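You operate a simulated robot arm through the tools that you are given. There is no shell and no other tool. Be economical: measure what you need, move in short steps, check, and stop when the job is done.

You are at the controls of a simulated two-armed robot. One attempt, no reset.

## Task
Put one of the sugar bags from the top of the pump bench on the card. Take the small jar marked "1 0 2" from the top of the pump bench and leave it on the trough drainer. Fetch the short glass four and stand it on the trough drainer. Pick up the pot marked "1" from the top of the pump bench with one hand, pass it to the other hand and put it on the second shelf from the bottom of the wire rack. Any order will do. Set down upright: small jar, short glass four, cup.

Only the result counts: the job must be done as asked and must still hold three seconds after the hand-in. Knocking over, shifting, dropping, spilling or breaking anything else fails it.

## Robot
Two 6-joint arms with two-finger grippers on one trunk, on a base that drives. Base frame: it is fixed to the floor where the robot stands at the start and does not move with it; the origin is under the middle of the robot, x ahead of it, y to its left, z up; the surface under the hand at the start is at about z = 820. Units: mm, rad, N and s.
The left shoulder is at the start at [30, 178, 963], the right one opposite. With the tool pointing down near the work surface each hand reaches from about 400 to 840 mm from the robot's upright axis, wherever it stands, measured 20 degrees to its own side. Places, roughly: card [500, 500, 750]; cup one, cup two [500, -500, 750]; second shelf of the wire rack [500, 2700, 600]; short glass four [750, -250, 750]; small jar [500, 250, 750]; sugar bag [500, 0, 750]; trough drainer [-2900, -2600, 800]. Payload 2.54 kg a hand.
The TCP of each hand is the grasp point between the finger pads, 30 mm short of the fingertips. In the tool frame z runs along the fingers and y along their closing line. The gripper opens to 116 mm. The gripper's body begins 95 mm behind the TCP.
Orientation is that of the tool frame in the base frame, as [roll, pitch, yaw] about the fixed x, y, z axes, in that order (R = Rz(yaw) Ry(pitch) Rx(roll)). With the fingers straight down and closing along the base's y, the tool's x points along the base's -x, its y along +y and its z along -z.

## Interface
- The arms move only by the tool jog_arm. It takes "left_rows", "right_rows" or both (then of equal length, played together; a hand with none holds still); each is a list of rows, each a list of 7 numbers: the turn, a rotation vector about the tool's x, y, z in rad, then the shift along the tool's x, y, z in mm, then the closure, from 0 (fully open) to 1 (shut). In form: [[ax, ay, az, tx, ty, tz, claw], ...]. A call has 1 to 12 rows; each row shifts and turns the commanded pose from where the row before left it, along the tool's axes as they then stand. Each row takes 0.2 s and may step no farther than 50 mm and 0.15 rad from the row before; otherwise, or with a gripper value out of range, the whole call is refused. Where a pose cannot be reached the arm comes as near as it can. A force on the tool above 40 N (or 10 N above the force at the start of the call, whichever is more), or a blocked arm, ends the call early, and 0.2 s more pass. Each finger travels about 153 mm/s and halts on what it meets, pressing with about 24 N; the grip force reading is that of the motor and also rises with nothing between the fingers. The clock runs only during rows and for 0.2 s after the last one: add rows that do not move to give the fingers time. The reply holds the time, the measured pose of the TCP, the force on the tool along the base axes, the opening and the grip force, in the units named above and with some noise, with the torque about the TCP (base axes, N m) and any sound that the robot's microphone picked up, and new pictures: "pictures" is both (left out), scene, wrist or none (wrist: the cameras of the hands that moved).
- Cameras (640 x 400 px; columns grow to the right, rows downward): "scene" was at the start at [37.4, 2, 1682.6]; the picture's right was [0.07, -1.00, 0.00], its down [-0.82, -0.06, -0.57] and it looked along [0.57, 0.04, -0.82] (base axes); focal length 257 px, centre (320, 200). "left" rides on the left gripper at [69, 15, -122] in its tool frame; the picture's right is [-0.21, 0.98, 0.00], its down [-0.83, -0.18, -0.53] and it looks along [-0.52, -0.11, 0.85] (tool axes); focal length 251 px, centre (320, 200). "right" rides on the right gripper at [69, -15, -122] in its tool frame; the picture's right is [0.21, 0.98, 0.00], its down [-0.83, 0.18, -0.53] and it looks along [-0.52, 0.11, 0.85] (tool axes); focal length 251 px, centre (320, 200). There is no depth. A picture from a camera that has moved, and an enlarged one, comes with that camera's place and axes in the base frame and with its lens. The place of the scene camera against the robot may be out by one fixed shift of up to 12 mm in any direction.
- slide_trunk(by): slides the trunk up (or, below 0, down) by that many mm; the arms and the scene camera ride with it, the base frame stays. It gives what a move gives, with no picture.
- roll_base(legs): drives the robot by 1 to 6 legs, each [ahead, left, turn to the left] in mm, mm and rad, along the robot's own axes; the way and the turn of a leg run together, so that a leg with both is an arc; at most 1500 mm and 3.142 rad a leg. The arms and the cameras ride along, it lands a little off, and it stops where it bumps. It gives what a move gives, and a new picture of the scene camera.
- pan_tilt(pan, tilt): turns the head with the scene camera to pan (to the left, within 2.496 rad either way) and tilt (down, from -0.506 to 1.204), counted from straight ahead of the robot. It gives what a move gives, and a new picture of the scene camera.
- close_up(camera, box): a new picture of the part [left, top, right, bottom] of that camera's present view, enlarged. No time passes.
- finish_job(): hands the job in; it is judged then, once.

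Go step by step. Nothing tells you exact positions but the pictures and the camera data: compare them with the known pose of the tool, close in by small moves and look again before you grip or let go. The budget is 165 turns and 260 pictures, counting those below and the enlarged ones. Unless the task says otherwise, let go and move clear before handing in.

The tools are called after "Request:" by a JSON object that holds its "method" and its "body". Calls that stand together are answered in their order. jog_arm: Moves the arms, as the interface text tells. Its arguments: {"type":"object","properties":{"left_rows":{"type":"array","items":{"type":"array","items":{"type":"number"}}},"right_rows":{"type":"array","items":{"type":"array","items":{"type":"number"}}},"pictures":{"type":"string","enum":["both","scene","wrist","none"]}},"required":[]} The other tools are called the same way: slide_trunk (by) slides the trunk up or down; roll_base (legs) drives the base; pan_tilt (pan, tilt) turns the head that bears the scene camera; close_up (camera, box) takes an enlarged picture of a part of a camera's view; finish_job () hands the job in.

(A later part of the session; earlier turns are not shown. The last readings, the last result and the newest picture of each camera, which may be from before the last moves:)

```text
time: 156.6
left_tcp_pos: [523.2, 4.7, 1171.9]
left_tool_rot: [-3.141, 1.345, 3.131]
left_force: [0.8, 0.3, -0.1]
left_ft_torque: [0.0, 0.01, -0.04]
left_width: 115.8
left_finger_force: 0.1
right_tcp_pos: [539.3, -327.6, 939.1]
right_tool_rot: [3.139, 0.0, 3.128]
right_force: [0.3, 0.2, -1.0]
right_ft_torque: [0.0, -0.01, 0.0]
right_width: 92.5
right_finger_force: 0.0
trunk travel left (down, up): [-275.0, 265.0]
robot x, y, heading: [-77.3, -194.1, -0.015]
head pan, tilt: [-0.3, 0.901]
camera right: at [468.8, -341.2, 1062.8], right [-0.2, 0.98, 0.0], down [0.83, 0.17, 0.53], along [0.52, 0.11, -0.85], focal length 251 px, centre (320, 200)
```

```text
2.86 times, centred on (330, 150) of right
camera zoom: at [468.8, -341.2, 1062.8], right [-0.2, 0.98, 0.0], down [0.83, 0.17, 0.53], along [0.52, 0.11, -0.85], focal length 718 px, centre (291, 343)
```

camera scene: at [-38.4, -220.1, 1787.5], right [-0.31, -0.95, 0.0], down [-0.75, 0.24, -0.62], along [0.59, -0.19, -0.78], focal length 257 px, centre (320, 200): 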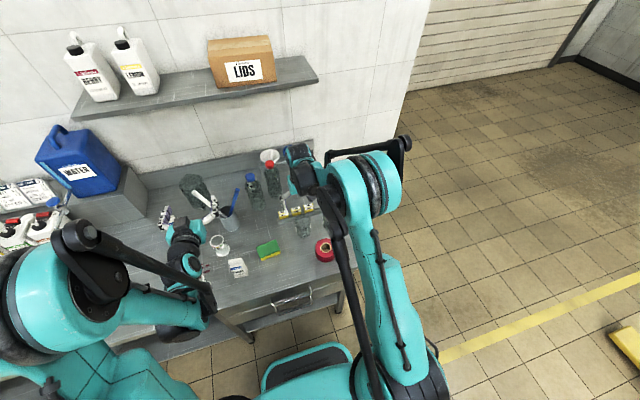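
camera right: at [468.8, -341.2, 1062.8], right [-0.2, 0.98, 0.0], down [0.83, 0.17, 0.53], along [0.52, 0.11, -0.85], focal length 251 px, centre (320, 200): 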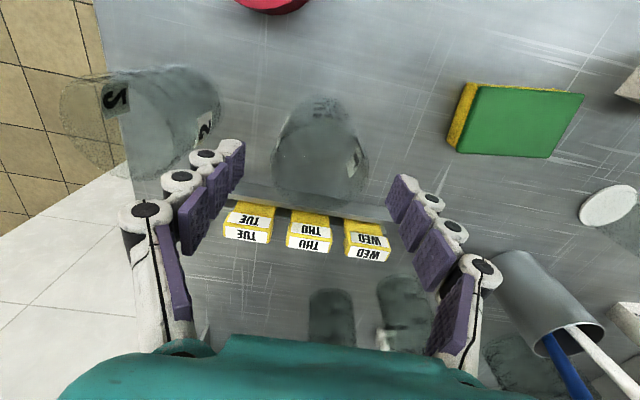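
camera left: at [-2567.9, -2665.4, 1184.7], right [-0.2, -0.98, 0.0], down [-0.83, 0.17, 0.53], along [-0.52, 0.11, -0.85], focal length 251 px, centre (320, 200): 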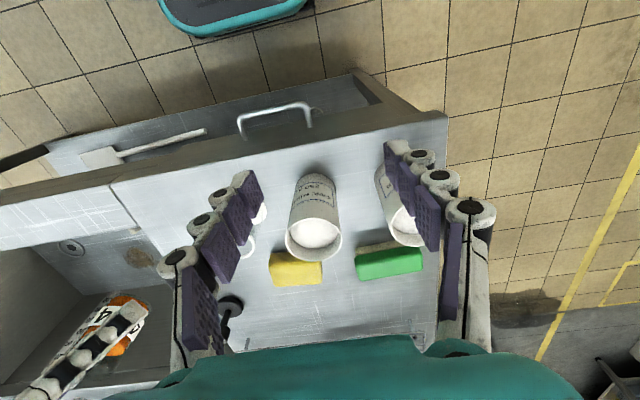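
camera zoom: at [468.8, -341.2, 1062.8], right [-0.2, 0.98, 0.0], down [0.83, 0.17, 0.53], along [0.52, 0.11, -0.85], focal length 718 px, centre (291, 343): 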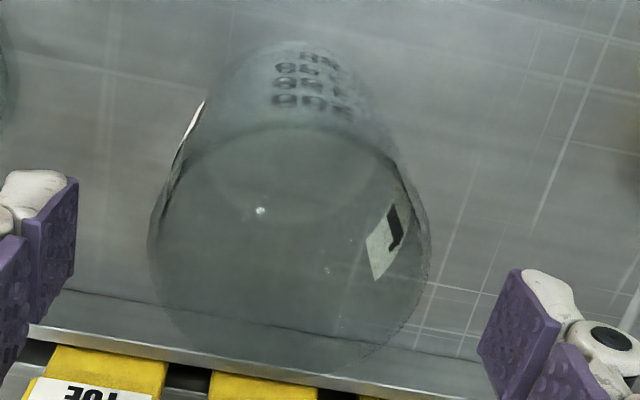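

Label "1" confirmed; rim z≈901, well centred. Descend to z 888 and grip.

Request:
{"method": "jog_arm", "body": {"right_rows": [[0, 0, 0, 0, 1, 26, 0.2], [0, 0, 0, 0, 0, 24, 0.2], [0, 0, 0, 0, 0, 0, 0.4], [0, 0, 0, 0, 0, 0, 0.6], [0, 0, 0, 0, 0, 0, 1], [0, 0, 0, 0, 0, 0, 1]], "pictures": "wrist"}}

```text
time: 158.0
left_tcp_pos: [521.8, 4.7, 1173.3]
left_tool_rot: [-3.141, 1.345, 3.128]
left_force: [-0.9, -0.5, -0.6]
left_ft_torque: [-0.01, 0.03, 0.01]
left_width: 116.1
left_finger_force: 0.0
right_tcp_pos: [538.4, -327.9, 890.8]
right_tool_rot: [3.14, 0.0, 3.128]
right_force: [-0.7, 0.1, 0.3]
right_ft_torque: [0.0, -0.02, -0.03]
right_width: 61.1
right_finger_force: 23.8
trunk travel left (down, up): [-275.0, 265.0]
robot x, y, heading: [-76.6, -195.3, -0.012]
head pan, tilt: [-0.3, 0.901]
camera right: at [468.3, -340.8, 1014.0], right [-0.2, 0.98, 0.0], down [0.83, 0.17, 0.53], along [0.52, 0.11, -0.85], focal length 251 px, centre (320, 200)
```

right: 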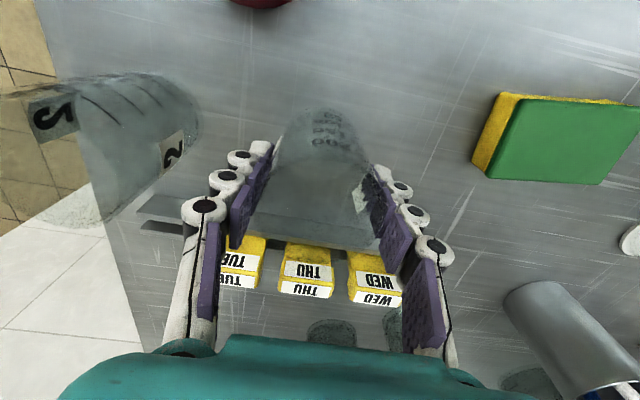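

Gripped at 61 mm. Lift slowly.

Request:
{"method": "jog_arm", "body": {"right_rows": [[0, 0, 0, 0, 0, -8, 1], [0, 0, 0, 0, 0, -16, 1], [0, 0, 0, 0, 0, -20, 1], [0, 0, 0, 0, 0, -25, 1], [0, 0, 0, 0, 0, -25, 1], [0, 0, 0, 0, 0, -25, 1], [0, 0, 0, 0, 0, -25, 1], [0, 0, 0, 0, 0, -20, 1], [0, 0, 0, 0, 0, -10, 1], [0, 0, 0, 0, 0, 0, 1]], "pictures": "wrist"}}

Request:
{"method": "close_up", "body": {"camera": "right", "box": [200, 80, 440, 260]}}

```text
time: 160.2
left_tcp_pos: [522.3, 5.9, 1173.4]
left_tool_rot: [-3.141, 1.346, 3.129]
left_force: [-0.3, -0.6, 0.1]
left_ft_torque: [0.01, 0.01, -0.01]
left_width: 116.0
left_finger_force: 0.1
right_tcp_pos: [538.0, -328.2, 1064.4]
right_tool_rot: [-3.141, 0.0, 3.13]
right_force: [0.0, -0.5, -0.7]
right_ft_torque: [0.0, -0.01, 0.01]
right_width: 61.0
right_finger_force: 23.8
trunk travel left (down, up): [-275.0, 265.0]
robot x, y, heading: [-77.2, -194.0, -0.01]
head pan, tilt: [-0.3, 0.901]
camera right: at [467.9, -340.8, 1187.7], right [-0.2, 0.98, 0.0], down [0.83, 0.17, 0.53], along [0.52, 0.11, -0.85], focal length 251 px, centre (320, 200)
```

right: 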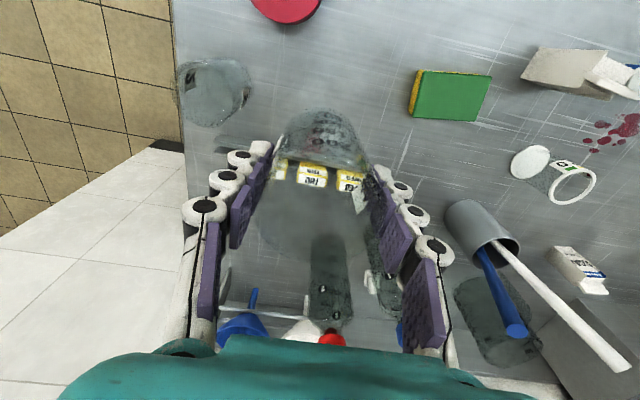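

```text
2.22 times, centred on (320, 170) of right
camera zoom: at [467.9, -340.8, 1187.7], right [-0.2, 0.98, 0.0], down [0.83, 0.17, 0.53], along [0.52, 0.11, -0.85], focal length 559 px, centre (320, 267)
```

zoom: 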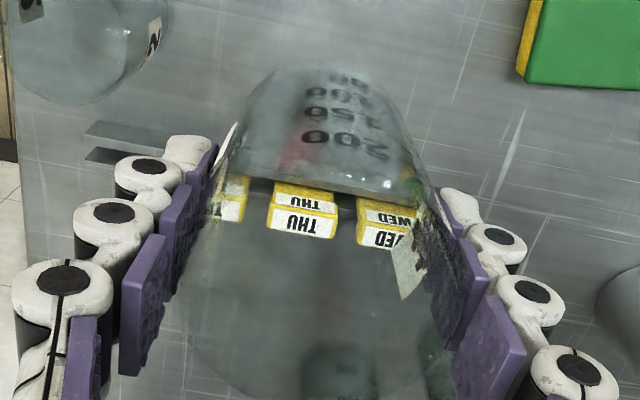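

Cup 1 is held. Back away from the bench to hand over in free space.

Request:
{"method": "roll_base", "body": {"legs": [[-380, 0, 0]]}}

Request:
{"method": "jog_arm", "body": {"left_rows": [[0, 0.15, 0, 0, 0, 0, 0], [0, 0.15, 0, 0, 0, 0, 0], [0, 0, 0, 0, 0, 0, 0], [0, 0, 0, 0, 0, 0, 0], [0, 0, 0, 0, 0, 0, 0], [0, 0, 0, 0, 0, 0, 0], [0, 0, 0, 0, 0, 0, 0], [0, 0, 0, 0, 0, 0, 0], [0, 0, 0, 0, 0, 0, 0], [0, 0, 0, 0, 0, 0, 0], [0, 0, 0, 0, 0, 0, 0]], "right_rows": [[0, 0, -0.07, 0, 0, 0, 1], [0, 0, -0.15, 0, 0, 0, 1], [0, 0, -0.15, 0, 0, 0, 1], [0, 0, -0.15, 0, 0, 0, 1], [0, 0, -0.15, 0, 0, 0, 1], [0, 0, -0.15, 0, 0, 0, 1], [0, 0, -0.15, 0, 0, 0, 1], [0, 0, -0.15, 0, 0, 0, 1], [0, 0, -0.15, 0, 0, 0, 1], [0, 0, -0.15, 0, 0, 0, 1], [0, 0, -0.15, 0, 0, 0, 1]], "pictures": "scene"}}

```text
time: 162.6
left_tcp_pos: [140.3, 7.9, 1173.0]
left_tool_rot: [-3.139, 1.345, 3.126]
left_force: [-0.7, -0.6, -0.7]
left_ft_torque: [0.01, 0.0, -0.02]
left_width: 115.8
left_finger_force: 0.0
right_tcp_pos: [155.6, -324.3, 1064.7]
right_tool_rot: [-3.141, 0.002, 3.125]
right_force: [0.2, 0.7, -0.4]
right_ft_torque: [-0.02, 0.0, 0.01]
right_width: 61.4
right_finger_force: 24.0
trunk travel left (down, up): [-275.0, 265.0]
robot x, y, heading: [-458.1, -189.9, -0.018]
head pan, tilt: [-0.3, 0.901]
camera scene: at [-421.9, -215.2, 1787.6], right [-0.31, -0.95, 0.0], down [-0.74, 0.24, -0.62], along [0.59, -0.19, -0.78], focal length 257 px, centre (320, 200)
```

scene: 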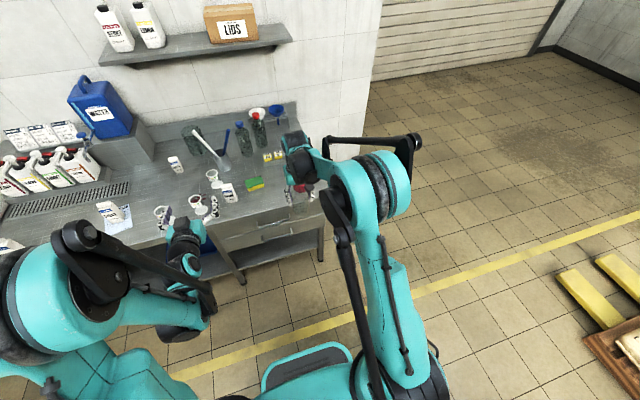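

```text
time: 165.0
left_tcp_pos: [142.5, 9.5, 1172.9]
left_tool_rot: [3.141, 1.047, 3.126]
left_force: [0.2, 0.2, 0.1]
left_ft_torque: [0.0, 0.02, 0.01]
left_width: 115.8
left_finger_force: 0.1
right_tcp_pos: [155.3, -323.9, 1063.0]
right_tool_rot: [-3.141, 0.001, -1.584]
right_force: [0.2, 0.5, -0.7]
right_ft_torque: [0.0, -0.03, -0.03]
right_width: 61.0
right_finger_force: 23.6
trunk travel left (down, up): [-275.0, 265.0]
robot x, y, heading: [-459.3, -190.2, -0.012]
head pan, tilt: [-0.3, 0.901]
camera scene: at [-421.0, -215.2, 1787.5], right [-0.31, -0.95, 0.0], down [-0.75, 0.24, -0.62], along [0.59, -0.19, -0.78], focal length 257 px, centre (320, 200)
```

scene: 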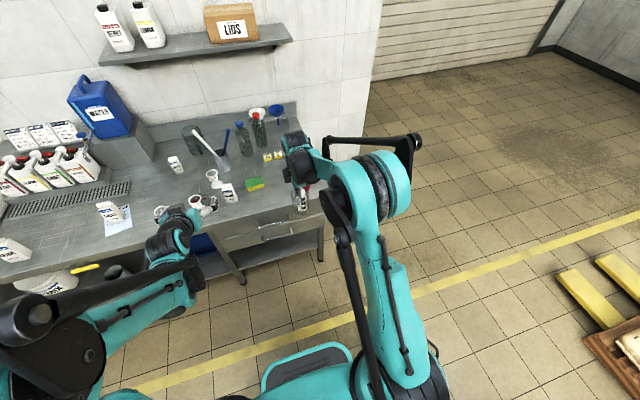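

Left tilt 60° works here. Lift the right hand and bring the left hand behind the planned handover point.

Request:
{"method": "jog_arm", "body": {"left_rows": [[0, 0, 0, 10, -10, -28, 0], [0, 0, 0, 10, -30, -28, 0], [0, 0, 0, 8, -35, -20, 0], [0, 0, 0, 7, -40, -9, 0], [0, 0, 0, 0, -42, 0, 0], [0, 0, 0, 0, -43, 0, 0], [0, 0, 0, 0, 0, 0, 0]], "right_rows": [[0, 0, 0, 0, 0, -8, 1], [0, 0, 0, 0, 0, -20, 1], [0, 0, 0, 0, 0, -22, 1], [0, 0, 0, 0, 0, -22, 1], [0, 0, 0, 0, 0, -20, 1], [0, 0, 0, 0, 0, -8, 1], [0, 0, 0, 0, 0, 0, 1]], "pictures": "both"}}

```text
time: 166.6
left_tcp_pos: [47.7, -190.1, 1184.5]
left_tool_rot: [-3.138, 1.044, 3.127]
left_force: [0.2, 0.5, 0.7]
left_ft_torque: [-0.03, 0.01, -0.01]
left_width: 116.0
left_finger_force: 0.1
right_tcp_pos: [156.0, -322.5, 1164.6]
right_tool_rot: [-3.141, 0.0, -1.587]
right_force: [-0.2, 0.2, -0.9]
right_ft_torque: [0.02, -0.01, -0.02]
right_width: 60.9
right_finger_force: 23.6
trunk travel left (down, up): [-275.0, 265.0]
robot x, y, heading: [-456.2, -191.5, -0.016]
head pan, tilt: [-0.3, 0.901]
camera scene: at [-421.1, -214.0, 1787.5], right [-0.31, -0.95, 0.0], down [-0.75, 0.24, -0.62], along [0.59, -0.19, -0.78], focal length 257 px, centre (320, 200)
camera right: at [169.0, -391.4, 1287.5], right [-0.98, -0.2, 0.0], down [-0.17, 0.83, 0.53], along [-0.11, 0.52, -0.85], focal length 251 px, centre (320, 200)
camera left: at [-93.3, -174.0, 1187.6], right [0.12, 0.98, 0.19], down [-0.05, -0.18, 0.98], along [0.99, -0.13, 0.03], focal length 251 px, centre (320, 200)
```

scene: 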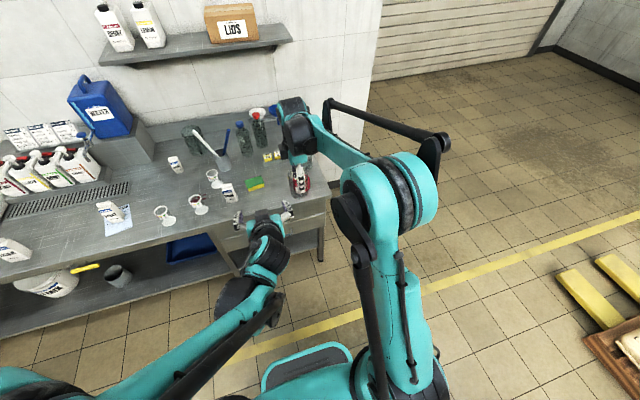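
right: 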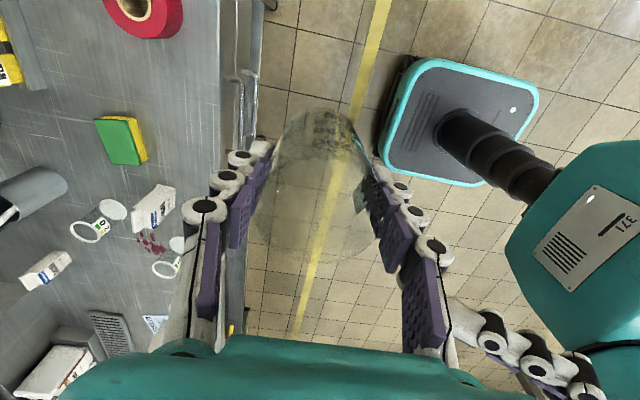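
left: 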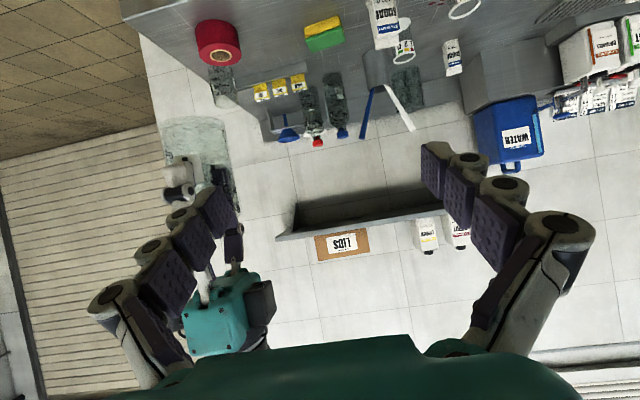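

Works; the left camera sees the cup. Now slide the right hand to the centre line.

Request:
{"method": "jog_arm", "body": {"right_rows": [[0, 0, 0, -10, 0, 0, 1], [0, 0, 0, -22, 0, 0, 1], [0, 0, 0, -25, 0, 0, 1], [0, 0, 0, -25, 0, 0, 1], [0, 0, 0, -25, 0, 0, 1], [0, 0, 0, -16, 0, 0, 1], [0, 0, 0, -9, 0, 0, 1], [0, 0, 0, 0, 0, 0, 1]], "left_rows": [[0, 0, 0, 0, 0, 0, 0], [0, 0, 0, 0, 0, 0, 0], [0, 0, 0, 0, 0, 0, 0], [0, 0, 0, 0, 0, 0, 0], [0, 0, 0, 0, 0, 0, 0], [0, 0, 0, 0, 0, 0, 0], [0, 0, 0, 0, 0, 0, 0], [0, 0, 0, 0, 0, 0, 0]], "pictures": "wrist"}}

Request:
{"method": "close_up", "body": {"camera": "left", "box": [200, 60, 440, 260]}}

```text
time: 168.4
left_tcp_pos: [46.9, -190.0, 1185.6]
left_tool_rot: [3.141, 1.045, 3.126]
left_force: [0.3, 0.1, -1.1]
left_ft_torque: [-0.01, 0.01, 0.0]
left_width: 116.1
left_finger_force: 0.0
right_tcp_pos: [158.8, -191.6, 1165.1]
right_tool_rot: [3.141, 0.0, -1.586]
right_force: [0.5, -0.6, -0.4]
right_ft_torque: [-0.01, -0.01, -0.02]
right_width: 61.1
right_finger_force: 24.1
trunk travel left (down, up): [-275.0, 265.0]
robot x, y, heading: [-461.4, -188.1, -0.011]
head pan, tilt: [-0.3, 0.901]
camera right: at [171.5, -260.0, 1287.6], right [-0.98, -0.2, 0.0], down [-0.17, 0.83, 0.53], along [-0.11, 0.52, -0.85], focal length 251 px, centre (320, 200)
camera left: at [-93.2, -174.6, 1187.6], right [0.12, 0.97, 0.19], down [-0.05, -0.18, 0.98], along [0.99, -0.13, 0.03], focal length 251 px, centre (320, 200)
```

right: 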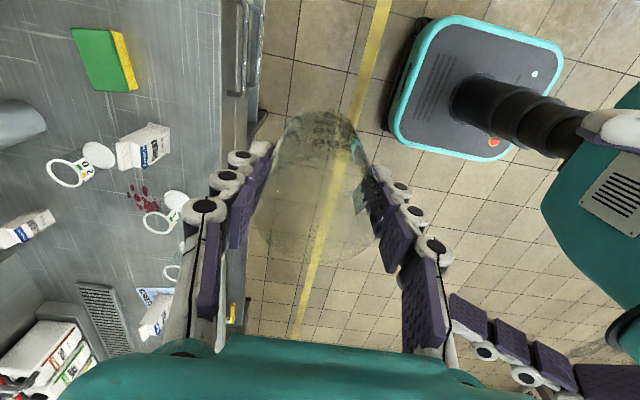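
left: 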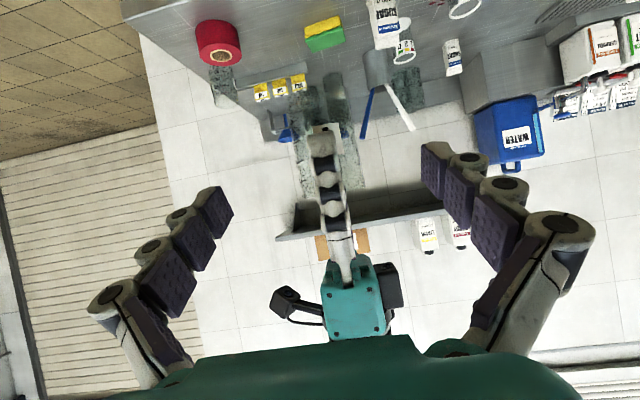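

```text
2.00 times, centred on (320, 160) of left
camera zoom: at [-93.2, -174.6, 1187.6], right [0.12, 0.97, 0.19], down [-0.05, -0.18, 0.98], along [0.99, -0.13, 0.03], focal length 503 px, centre (320, 280)
```

zoom: 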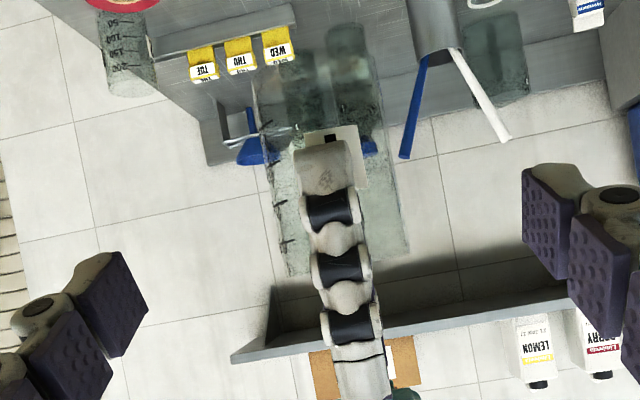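

Advance the left hand along its fingers so its pads straddle the lower cup.

Request:
{"method": "jog_arm", "body": {"left_rows": [[0, 0, 0, -0.4, 0, 20, 0], [0, 0, 0, -0.4, 0, 22, 0], [0, 0, 0, -0.4, 0, 22, 0], [0, 0, 0, -0.4, 0, 22, 0], [0, 0, 0, -0.4, 0, 22, 0], [0, 0, 0, -0.4, 0, 14, 0], [0, 0, 0, -0.2, 0, 5, 0]], "right_rows": [[0, 0, 0, 0, 0, 0, 1], [0, 0, 0, 0, 0, 0, 1], [0, 0, 0, 0, 0, 0, 1], [0, 0, 0, 0, 0, 0, 1], [0, 0, 0, 0, 0, 0, 1], [0, 0, 0, 0, 0, 0, 1], [0, 0, 0, 0, 0, 0, 1]], "pictures": "wrist"}}

Request:
{"method": "close_up", "body": {"camera": "left", "box": [180, 60, 460, 260]}}

```text
time: 170.0
left_tcp_pos: [159.1, -191.2, 1124.3]
left_tool_rot: [3.141, 1.047, 3.126]
left_force: [0.9, -0.5, -1.0]
left_ft_torque: [-0.02, 0.0, 0.0]
left_width: 116.2
left_finger_force: 0.1
right_tcp_pos: [158.2, -191.7, 1164.2]
right_tool_rot: [-3.141, -0.001, -1.587]
right_force: [-0.7, -0.2, -0.5]
right_ft_torque: [-0.02, 0.01, 0.02]
right_width: 61.0
right_finger_force: 23.9
trunk travel left (down, up): [-275.0, 265.0]
robot x, y, heading: [-458.0, -188.9, -0.017]
head pan, tilt: [-0.3, 0.901]
camera right: at [171.6, -260.0, 1287.6], right [-0.98, -0.2, 0.0], down [-0.17, 0.83, 0.53], along [-0.11, 0.52, -0.85], focal length 251 px, centre (320, 200)
camera left: at [17.4, -175.3, 1126.6], right [0.12, 0.97, 0.19], down [-0.05, -0.18, 0.98], along [0.99, -0.13, 0.03], focal length 251 px, centre (320, 200)
```

right: 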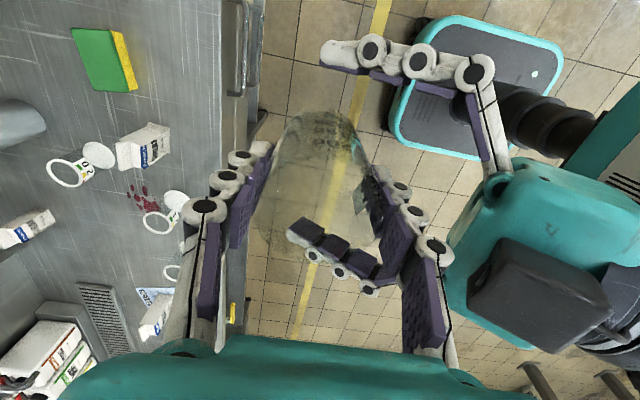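
left: 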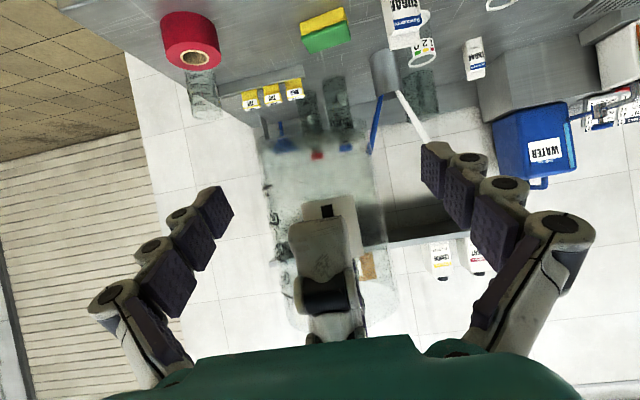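

```text
2.00 times, centred on (320, 160) of left
camera zoom: at [17.4, -175.3, 1126.6], right [0.12, 0.97, 0.19], down [-0.05, -0.18, 0.98], along [0.99, -0.13, 0.03], focal length 503 px, centre (320, 280)
```

zoom: 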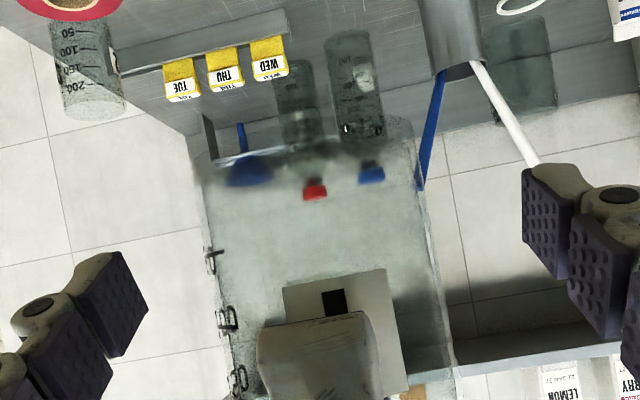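

Left pads straddle the cup below the right fingers. Close the left hand.

Request:
{"method": "jog_arm", "body": {"left_rows": [[0, 0, 0, 0, 0, 0, 0.2], [0, 0, 0, 0, 0, 0, 0.4], [0, 0, 0, 0, 0, 0, 0.6], [0, 0, 0, 0, 0, 0, 1], [0, 0, 0, 0, 0, 0, 1], [0, 0, 0, 0, 0, 0, 1]], "pictures": "wrist"}}

```text
time: 171.4
left_tcp_pos: [157.8, -190.6, 1124.3]
left_tool_rot: [3.139, 1.048, 3.125]
left_force: [-3.7, 5.7, 5.0]
left_ft_torque: [-0.11, -0.01, 0.12]
left_width: 59.1
left_finger_force: 24.1
right_tcp_pos: [159.4, -192.0, 1165.3]
right_tool_rot: [-3.141, 0.0, -1.588]
right_force: [3.3, -6.7, -4.0]
right_ft_torque: [-0.17, -0.15, -0.12]
right_width: 61.0
right_finger_force: 23.7
trunk travel left (down, up): [-275.0, 265.0]
robot x, y, heading: [-456.4, -188.9, -0.017]
head pan, tilt: [-0.3, 0.901]
camera left: at [17.2, -175.2, 1126.6], right [0.12, 0.97, 0.19], down [-0.05, -0.18, 0.98], along [0.99, -0.13, 0.03], focal length 251 px, centre (320, 200)
```

left: 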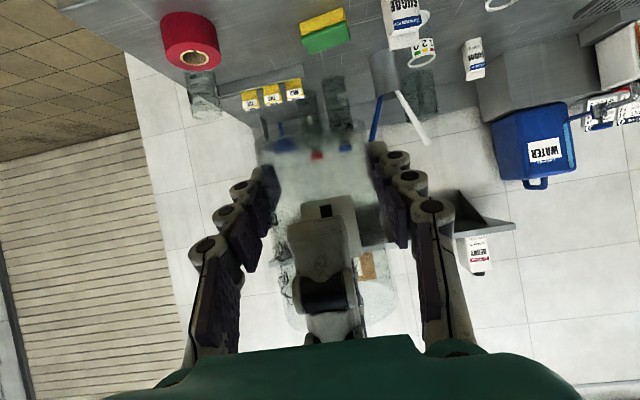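

Both hold the cup. Open the right hand slowly and rise.

Request:
{"method": "jog_arm", "body": {"right_rows": [[0, 0, 0, 0, 0, 0, 0.4], [0, 0, 0, 0, 0, 0, 0.3], [0, 0, 0, 0, 0, 0, 0.2], [0, 0, 0, 0, 0, 0, 0.2], [0, 0, 0, 0, 0, -15, 0.2], [0, 0, 0, 0, 0, -25, 0.2], [0, 0, 0, 0, 0, -35, 0.2], [0, 0, 0, 0, 0, -40, 0.2]], "left_rows": [[0, 0, 0, 0, 0, 0, 1], [0, 0, 0, 0, 0, 0, 1], [0, 0, 0, 0, 0, 0, 1], [0, 0, 0, 0, 0, 0, 1], [0, 0, 0, 0, 0, 0, 1], [0, 0, 0, 0, 0, 0, 1], [0, 0, 0, 0, 0, 0, 1], [0, 0, 0, 0, 0, 0, 1]], "pictures": "wrist"}}

```text
time: 173.2
left_tcp_pos: [157.9, -192.9, 1124.1]
left_tool_rot: [3.14, 1.046, 3.125]
left_force: [0.3, -1.2, -0.6]
left_ft_torque: [0.02, 0.0, 0.01]
left_width: 59.2
left_finger_force: 24.1
right_tcp_pos: [158.1, -191.6, 1280.8]
right_tool_rot: [3.141, 0.0, -1.585]
right_force: [0.6, 0.0, 0.2]
right_ft_torque: [0.05, -0.04, 0.0]
right_width: 92.7
right_finger_force: 0.1
trunk travel left (down, up): [-275.0, 265.0]
robot x, y, heading: [-459.6, -188.5, -0.017]
head pan, tilt: [-0.3, 0.901]
camera right: at [171.0, -260.5, 1404.0], right [-0.98, -0.2, 0.0], down [-0.17, 0.83, 0.53], along [-0.11, 0.52, -0.85], focal length 251 px, centre (320, 200)
camera left: at [17.0, -175.4, 1126.8], right [0.12, 0.97, 0.19], down [-0.05, -0.18, 0.98], along [0.99, -0.13, 0.03], focal length 251 px, centre (320, 200)
```

right: 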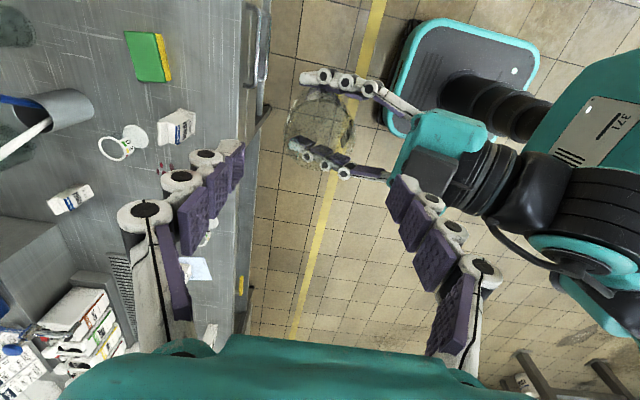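
left: 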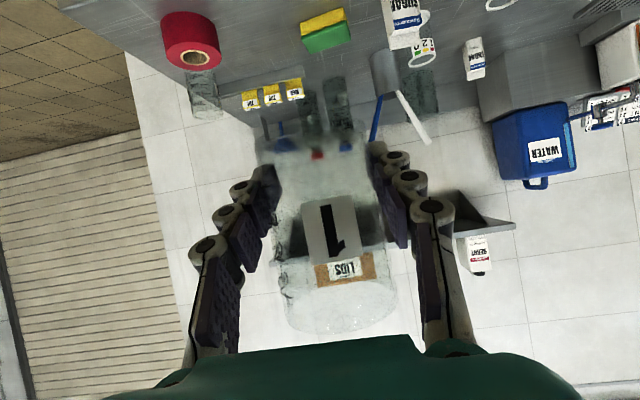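

Handover complete. Move the right hand aside, then drive along to the rack.

Request:
{"method": "jog_arm", "body": {"right_rows": [[0, 0, 0, 30, 0, 0, 0.2], [0, 0, 0, 40, 0, 0, 0.2], [0, 0, 0, 40, 0, 0, 0.2], [0, 0, 0, 40, 0, 0, 0.2], [0, 0, 0, 40, 20, 10, 0.2], [0, 0, 0, 10, 40, 20, 0.2]], "pictures": "none"}}

Request:
{"method": "roll_base", "body": {"legs": [[0, 1430, 0.017], [0, 1420, 0]]}}

Request:
{"method": "pan_tilt", "body": {"pan": 0.0, "tilt": 0.8}}

```text
time: 174.6
left_tcp_pos: [156.1, -190.1, 1125.8]
left_tool_rot: [-3.141, 1.048, 3.128]
left_force: [-0.5, 0.3, -0.2]
left_ft_torque: [0.01, 0.04, -0.04]
left_width: 59.0
left_finger_force: 24.5
right_tcp_pos: [93.0, -391.0, 1249.7]
right_tool_rot: [-3.14, 0.0, -1.586]
right_force: [-0.4, 0.6, 0.1]
right_ft_torque: [0.0, -0.04, 0.0]
right_width: 92.7
right_finger_force: 0.1
trunk travel left (down, up): [-275.0, 265.0]
robot x, y, heading: [-456.4, -186.6, -0.018]
head pan, tilt: [-0.3, 0.901]
```

```text
time: 188.3
left_tcp_pos: [182.9, 2646.1, 1124.0]
left_tool_rot: [-3.141, 1.045, 3.128]
left_force: [-0.4, 0.6, 0.1]
left_ft_torque: [0.01, 0.05, 0.0]
left_width: 58.9
left_finger_force: 24.0
right_tcp_pos: [118.7, 2445.4, 1247.6]
right_tool_rot: [3.141, 0.0, -1.585]
right_force: [-0.5, 0.4, -0.2]
right_ft_torque: [0.03, -0.02, 0.04]
right_width: 92.9
right_finger_force: 0.0
trunk travel left (down, up): [-275.0, 265.0]
robot x, y, heading: [-437.1, 2650.6, -0.013]
head pan, tilt: [-0.3, 0.901]
camera scene: at [-396.9, 2621.5, 1787.5], right [-0.31, -0.95, 0.0], down [-0.75, 0.24, -0.62], along [0.59, -0.19, -0.78], focal length 257 px, centre (320, 200)
```

scene: 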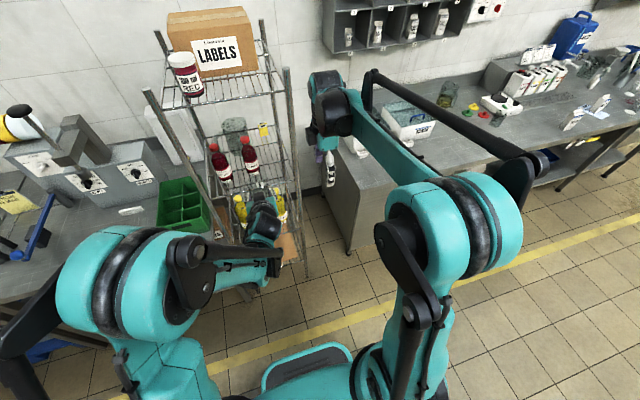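

```text
time: 189.1
left_tcp_pos: [182.0, 2644.6, 1123.9]
left_tool_rot: [-3.142, 1.045, 3.127]
left_force: [-0.5, 0.0, -0.5]
left_ft_torque: [-0.02, -0.01, 0.02]
left_width: 58.7
left_finger_force: 24.0
right_tcp_pos: [118.7, 2444.2, 1247.2]
right_tool_rot: [-3.141, 0.001, -1.587]
right_force: [0.2, 1.1, 0.5]
right_ft_torque: [0.0, -0.03, 0.0]
right_width: 92.9
right_finger_force: 0.0
trunk travel left (down, up): [-275.0, 265.0]
robot x, y, heading: [-437.1, 2649.4, -0.011]
head pan, tilt: [0.0, 0.799]
camera scene: at [-388.0, 2643.1, 1795.4], right [-0.02, -1.0, 0.0], down [-0.72, 0.01, -0.7], along [0.7, -0.01, -0.72], focal length 257 px, centre (320, 200)
```

scene: 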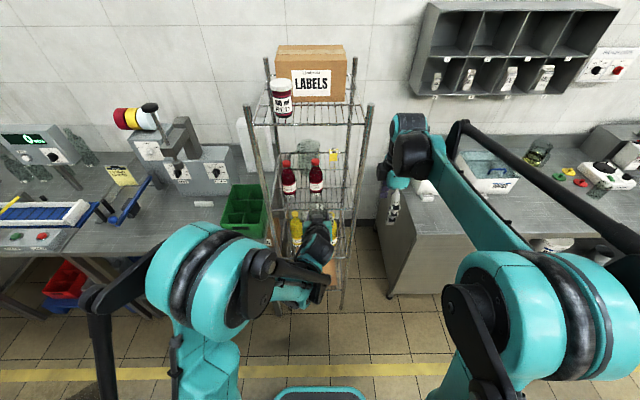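

Aligned roughly. Lower the trunk so the cup is nearer shelf-2 height.

Request:
{"method": "slide_trunk", "body": {"by": -270}}

Request:
{"method": "jog_arm", "body": {"left_rows": [[0, 0, 0, 0, 0, 0, 1]], "pictures": "both"}}

```text
time: 191.8
left_tcp_pos: [183.0, 2645.3, 854.1]
left_tool_rot: [3.141, 1.046, 3.125]
left_force: [0.0, -0.1, -0.1]
left_ft_torque: [0.0, -0.02, 0.01]
left_width: 58.8
left_finger_force: 23.6
right_tcp_pos: [118.4, 2445.4, 978.5]
right_tool_rot: [3.141, 0.002, -1.587]
right_force: [-0.4, -0.2, -0.8]
right_ft_torque: [-0.03, 0.03, 0.01]
right_width: 93.0
right_finger_force: 0.0
trunk travel left (down, up): [-5.0, 535.0]
robot x, y, heading: [-431.5, 2647.9, -0.013]
head pan, tilt: [0.0, 0.799]
```

```text
time: 192.2
left_tcp_pos: [182.5, 2645.2, 854.4]
left_tool_rot: [-3.142, 1.045, 3.125]
left_force: [0.0, 0.2, -0.4]
left_ft_torque: [-0.01, 0.02, -0.04]
left_width: 58.5
left_finger_force: 23.8
right_tcp_pos: [117.9, 2446.2, 978.3]
right_tool_rot: [3.142, 0.0, -1.586]
right_force: [0.2, -0.4, 0.0]
right_ft_torque: [0.03, -0.01, 0.02]
right_width: 92.7
right_finger_force: 0.2
trunk travel left (down, up): [-5.0, 535.0]
robot x, y, heading: [-432.0, 2645.2, -0.016]
head pan, tilt: [0.0, 0.799]
camera scene: at [-388.1, 2643.3, 1525.5], right [-0.01, -1.0, 0.0], down [-0.72, 0.01, -0.7], along [0.7, -0.01, -0.72], focal length 257 px, centre (320, 200)
camera left: at [41.3, 2661.1, 856.7], right [0.12, 0.97, 0.19], down [-0.05, -0.18, 0.98], along [0.99, -0.13, 0.03], focal length 251 px, centre (320, 200)
```

scene: 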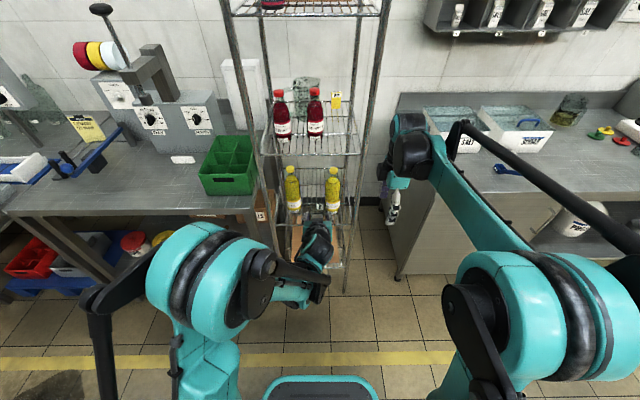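
left: 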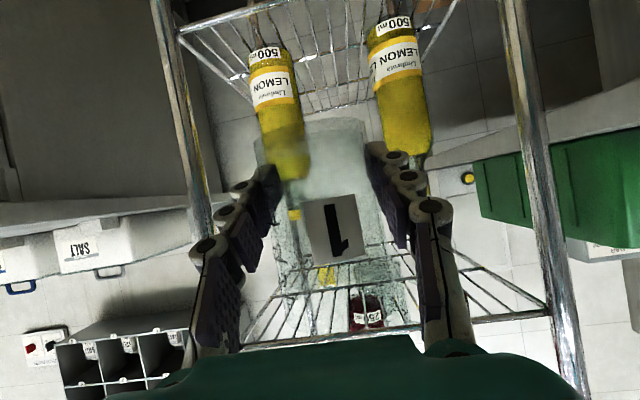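

Good view of shelf 2 and both bottles. Lower the left hand by arm to just above shelf height and shift to y≈2662.

Request:
{"method": "jog_arm", "body": {"left_rows": [[0, 0, 0, 9, 2, 5, 1], [0, 0, 0, 17, 3, 10, 1], [0, 0, 0, 19, 3, 11, 1], [0, 0, 0, 19, 3, 11, 1], [0, 0, 0, 17, 3, 10, 1], [0, 0, 0, 9, 3, 5, 1], [0, 0, 0, 0, 0, 0, 1]], "pictures": "wrist"}}

Request:
{"method": "close_up", "body": {"camera": "left", "box": [160, 60, 480, 260]}}

```text
time: 193.8
left_tcp_pos: [197.9, 2654.6, 766.0]
left_tool_rot: [3.141, 1.043, 3.126]
left_force: [-0.5, -1.1, 0.6]
left_ft_torque: [-0.01, 0.01, -0.01]
left_width: 58.1
left_finger_force: 24.2
left hand out of reach, approached as far as the arm can: row 5, 6
right_tcp_pos: [119.3, 2445.6, 978.1]
right_tool_rot: [-3.141, 0.001, -1.586]
right_force: [0.9, 0.1, 0.2]
right_ft_torque: [0.02, -0.02, 0.01]
right_width: 92.7
right_finger_force: 0.1
trunk travel left (down, up): [-5.0, 535.0]
robot x, y, heading: [-437.8, 2648.0, -0.018]
head pan, tilt: [0.0, 0.799]
camera left: at [57.6, 2671.0, 770.7], right [0.12, 0.97, 0.19], down [-0.05, -0.18, 0.98], along [0.99, -0.13, 0.03], focal length 251 px, centre (320, 200)
```

left: 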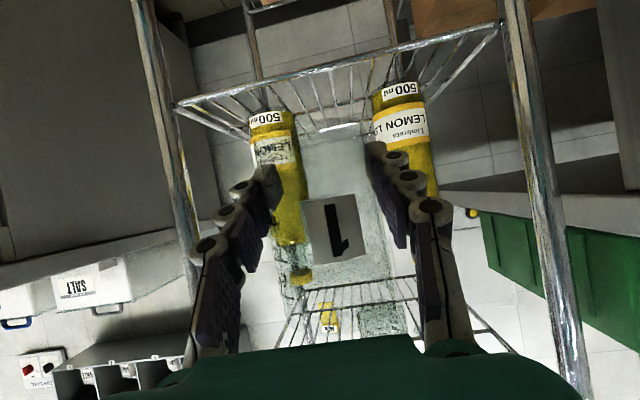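

```text
2.00 times, centred on (320, 160) of left
camera zoom: at [57.6, 2671.0, 770.7], right [0.12, 0.97, 0.19], down [-0.05, -0.18, 0.98], along [0.99, -0.13, 0.03], focal length 503 px, centre (320, 280)
```

zoom: 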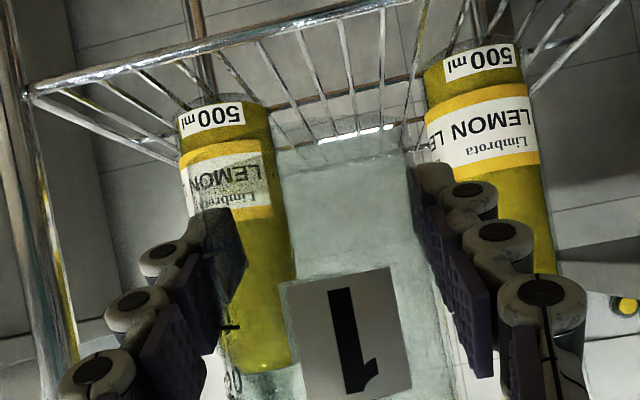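

The limit is a too-close reach; back the base up and extend the arm instead. Shelf ≈ z 665, bottle inner gap y 2615–2714.

Request:
{"method": "roll_base", "body": {"legs": [[-130, 0, 0.015]]}}

Request:
{"method": "jog_arm", "body": {"left_rows": [[0, 0, 0, -3, 0, 10, 1], [0, 0, 0, -7, 0, 19.5, 1], [0, 0, 0, -7, 0, 19.5, 1], [0, 0, 0, -7, 0, 19.5, 1], [0, 0, 0, -7, 0, 19.5, 1], [0, 0, 0, 15, 0, 15, 1], [0, 0, 0, 17, 0, 10, 1], [0, 0, 0, 8, 0, 5, 1], [0, 0, 0, 0, 0, 0, 1]], "pictures": "wrist"}}

```text
time: 195.1
left_tcp_pos: [67.2, 2666.0, 769.4]
left_tool_rot: [3.138, 1.046, -3.138]
left_force: [-0.3, -0.4, -0.6]
left_ft_torque: [0.03, -0.01, -0.01]
left_width: 58.6
left_finger_force: 24.2
right_tcp_pos: [-9.1, 2455.7, 978.7]
right_tool_rot: [-3.14, 0.0, -1.57]
right_force: [-0.1, 0.6, 1.1]
right_ft_torque: [-0.01, -0.06, 0.02]
right_width: 92.6
right_finger_force: 0.0
trunk travel left (down, up): [-5.0, 535.0]
robot x, y, heading: [-564.0, 2647.3, 0.003]
head pan, tilt: [0.0, 0.799]
camera scene: at [-519.6, 2645.0, 1525.5], right [0.0, -1.0, 0.0], down [-0.72, 0.0, -0.7], along [0.7, 0.0, -0.72], focal length 257 px, centre (320, 200)
```

scene: 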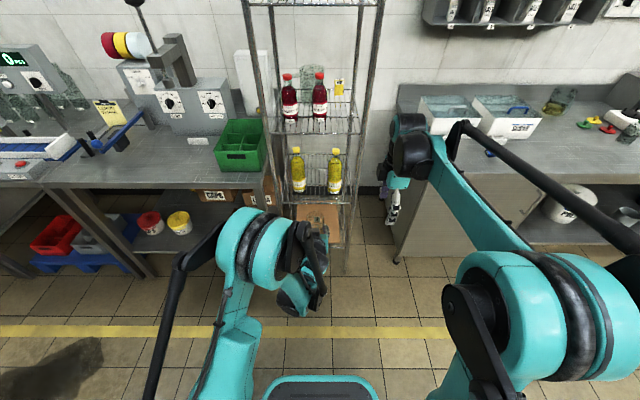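

```text
time: 197.1
left_tcp_pos: [166.3, 2665.8, 700.0]
left_tool_rot: [3.139, 1.044, -3.14]
left_force: [-0.6, -0.8, -0.8]
left_ft_torque: [0.01, 0.0, 0.0]
left_width: 58.4
left_finger_force: 24.3
right_tcp_pos: [-7.6, 2456.2, 978.7]
right_tool_rot: [-3.141, 0.0, -1.571]
right_force: [-0.5, -1.0, -0.1]
right_ft_torque: [-0.02, 0.0, -0.03]
right_width: 92.5
right_finger_force: 0.1
trunk travel left (down, up): [-5.0, 535.0]
robot x, y, heading: [-565.5, 2648.3, 0.006]
head pan, tilt: [0.0, 0.799]
camera left: at [24.2, 2680.1, 703.7], right [0.11, 0.98, 0.19], down [-0.05, -0.18, 0.98], along [0.99, -0.11, 0.03], focal length 251 px, centre (320, 200)
```

left: 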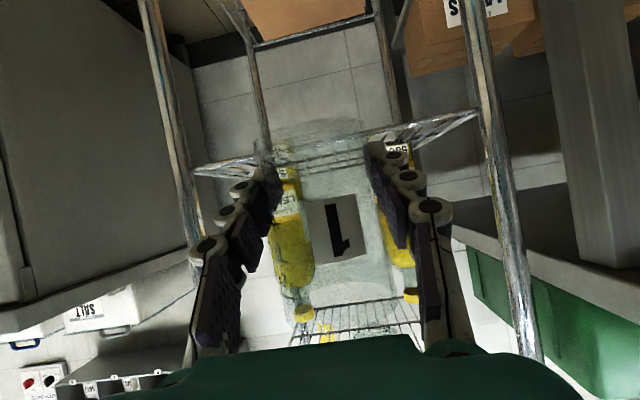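

Reach is fine now. Raise slightly and move in to x≈290 at y≈2664, then check.

Request:
{"method": "jog_arm", "body": {"left_rows": [[0, 0, 0, -12, 0, 4, 1], [0, 0, 0, -12, -0.5, 18, 1], [0, 0, 0, -12, -0.5, 20, 1], [0, 0, 0, -12, -0.5, 20, 1], [0, 0, 0, -12, 0, 20, 1], [0, 0, 0, -9, 0, 14, 1], [0, 0, 0, -3.4, 0, 5.4, 1], [0, 0, 0, 0, 0, 0, 1]], "pictures": "both"}}

Request:
{"method": "close_up", "body": {"camera": "left", "box": [160, 60, 480, 260]}}

Request:
{"method": "close_up", "body": {"camera": "scene", "box": [250, 120, 380, 220]}}

```text
time: 198.9
left_tcp_pos: [289.3, 2665.8, 712.1]
left_tool_rot: [3.141, 1.043, -3.14]
left_force: [0.3, 0.6, 0.6]
left_ft_torque: [0.0, 0.0, -0.01]
left_width: 58.0
left_finger_force: 24.3
right_tcp_pos: [-8.1, 2455.2, 978.6]
right_tool_rot: [-3.141, 0.0, -1.573]
right_force: [0.3, -0.8, 0.5]
right_ft_torque: [-0.01, 0.03, 0.01]
right_width: 92.8
right_finger_force: 0.0
trunk travel left (down, up): [-5.0, 535.0]
robot x, y, heading: [-564.3, 2646.5, -0.001]
head pan, tilt: [0.0, 0.799]
camera scene: at [-518.0, 2645.0, 1525.4], right [0.0, -1.0, 0.0], down [-0.72, 0.0, -0.7], along [0.7, 0.0, -0.72], focal length 257 px, centre (320, 200)
camera left: at [148.6, 2679.0, 715.0], right [0.11, 0.98, 0.19], down [-0.05, -0.18, 0.98], along [0.99, -0.11, 0.03], focal length 251 px, centre (320, 200)
```

scene: 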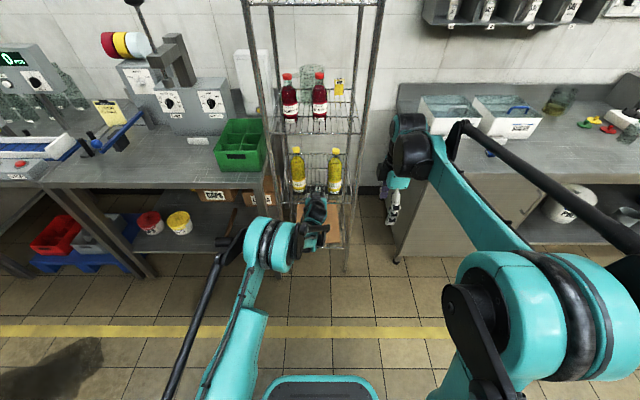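
left: 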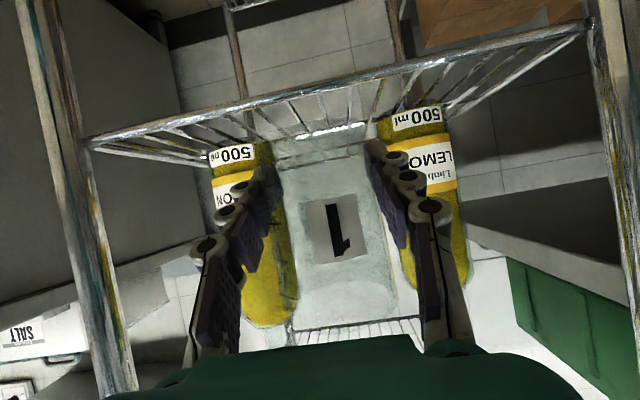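

```text
2.00 times, centred on (320, 160) of left
camera zoom: at [148.6, 2679.0, 715.0], right [0.11, 0.98, 0.19], down [-0.05, -0.18, 0.98], along [0.99, -0.11, 0.03], focal length 503 px, centre (320, 280)
```

zoom: 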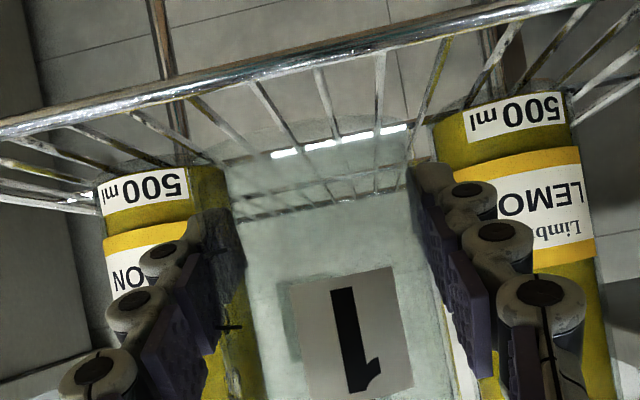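

```text
4.00 times, centred on (315, 170) of scene
camera zoom: at [-518.0, 2645.0, 1525.4], right [0.0, -1.0, 0.0], down [-0.72, 0.0, -0.7], along [0.7, 0.0, -0.72], focal length 1027 px, centre (340, 320)
```

zoom: 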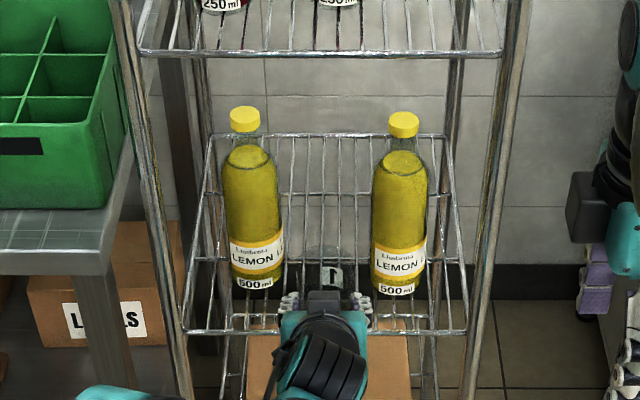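

Refined: front wire x≈305, z≈652; bottle centres ≈ (412,2579) and (425,2751). Cup goes to x≈345, y≈2665. Move in, then lower near the shelf.

Request:
{"method": "jog_arm", "body": {"left_rows": [[0, 0, 0, -6, 0, 10.5, 1], [0, 0, 0, -11, 0, 19, 1], [0, 0, 0, -11, -0.5, 19, 1], [0, 0, 0, 4, 0, 5, 1], [0, 0, 0, 6, 0, 3.5, 1], [0, 0, 0, 6, 0, 3.5, 1], [0, 0, 0, 0, 0, 0, 1]], "pictures": "wrist"}}

Request:
{"method": "close_up", "body": {"camera": "left", "box": [160, 60, 480, 260]}}

```text
time: 200.5
left_tcp_pos: [349.0, 2665.4, 692.0]
left_tool_rot: [3.14, 1.044, -3.14]
left_force: [-0.8, -0.1, -0.5]
left_ft_torque: [-0.02, -0.01, 0.0]
left_width: 57.7
left_finger_force: 23.3
right_tcp_pos: [-8.1, 2454.6, 978.1]
right_tool_rot: [-3.14, -0.001, -1.57]
right_force: [0.2, -0.7, -0.1]
right_ft_torque: [0.02, -0.04, 0.01]
right_width: 92.9
right_finger_force: 0.2
trunk travel left (down, up): [-5.0, 535.0]
robot x, y, heading: [-566.0, 2650.5, 0.006]
head pan, tilt: [0.0, 0.799]
camera left: at [207.2, 2678.6, 694.6], right [0.11, 0.98, 0.19], down [-0.05, -0.18, 0.98], along [0.99, -0.11, 0.03], focal length 251 px, centre (320, 200)
```

left: 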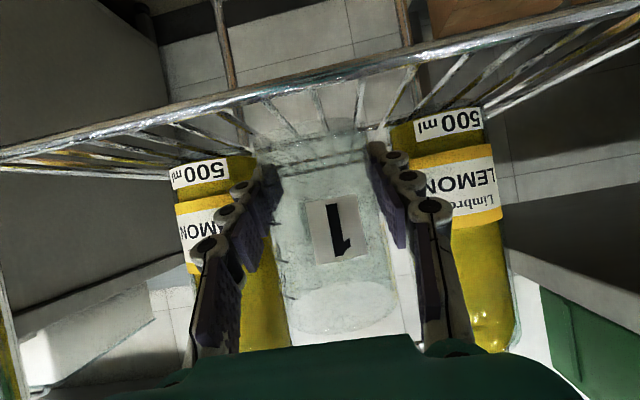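

```text
2.00 times, centred on (320, 160) of left
camera zoom: at [207.2, 2678.6, 694.6], right [0.11, 0.98, 0.19], down [-0.05, -0.18, 0.98], along [0.99, -0.11, 0.03], focal length 503 px, centre (320, 280)
```

zoom: 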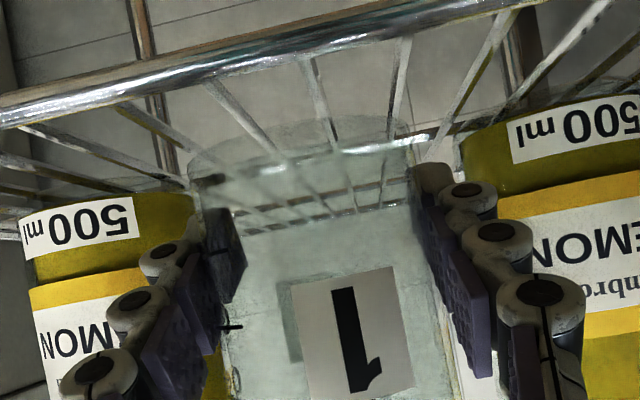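

Good clearance to both bottles. Lower in 2 mm steps to contact.

Request:
{"method": "jog_arm", "body": {"left_rows": [[0, 0, 0, 1.73, 0, 1, 1], [0, 0, 0, 1.73, 0, 1, 1], [0, 0, 0, 1.73, 0, 1, 1], [0, 0, 0, 0, 0, 0, 1]], "pictures": "none"}}

```text
time: 201.5
left_tcp_pos: [347.2, 2665.5, 686.6]
left_tool_rot: [3.139, 1.043, -3.141]
left_force: [-0.1, 0.6, -0.2]
left_ft_torque: [-0.02, -0.01, 0.03]
left_width: 57.9
left_finger_force: 23.9
right_tcp_pos: [-8.1, 2455.5, 979.6]
right_tool_rot: [3.14, 0.0, -1.571]
right_force: [0.0, -0.1, -0.6]
right_ft_torque: [-0.03, -0.03, 0.0]
right_width: 93.1
right_finger_force: 0.1
trunk travel left (down, up): [-5.0, 535.0]
robot x, y, heading: [-566.2, 2647.5, 0.004]
head pan, tilt: [0.0, 0.799]
```

Request:
{"method": "jog_arm", "body": {"left_rows": [[0, 0, 0, 1.73, 0, 1, 1], [0, 0, 0, 1.73, 0, 1, 1], [0, 0, 0, 1.73, 0, 1, 1], [0, 0, 0, 0, 0, 0, 1]], "pictures": "none"}}

```text
time: 202.5
left_tcp_pos: [348.9, 2665.4, 680.4]
left_tool_rot: [3.137, 1.042, -3.139]
left_force: [2.4, 1.4, 3.0]
left_ft_torque: [0.05, -0.12, 0.03]
left_width: 58.1
left_finger_force: 24.3
right_tcp_pos: [-9.2, 2455.2, 980.2]
right_tool_rot: [3.14, 0.001, -1.571]
right_force: [-0.3, 1.1, 0.1]
right_ft_torque: [0.01, -0.02, 0.05]
right_width: 92.8
right_finger_force: 0.1
trunk travel left (down, up): [-5.0, 535.0]
robot x, y, heading: [-566.2, 2647.6, 0.004]
head pan, tilt: [0.0, 0.799]
```

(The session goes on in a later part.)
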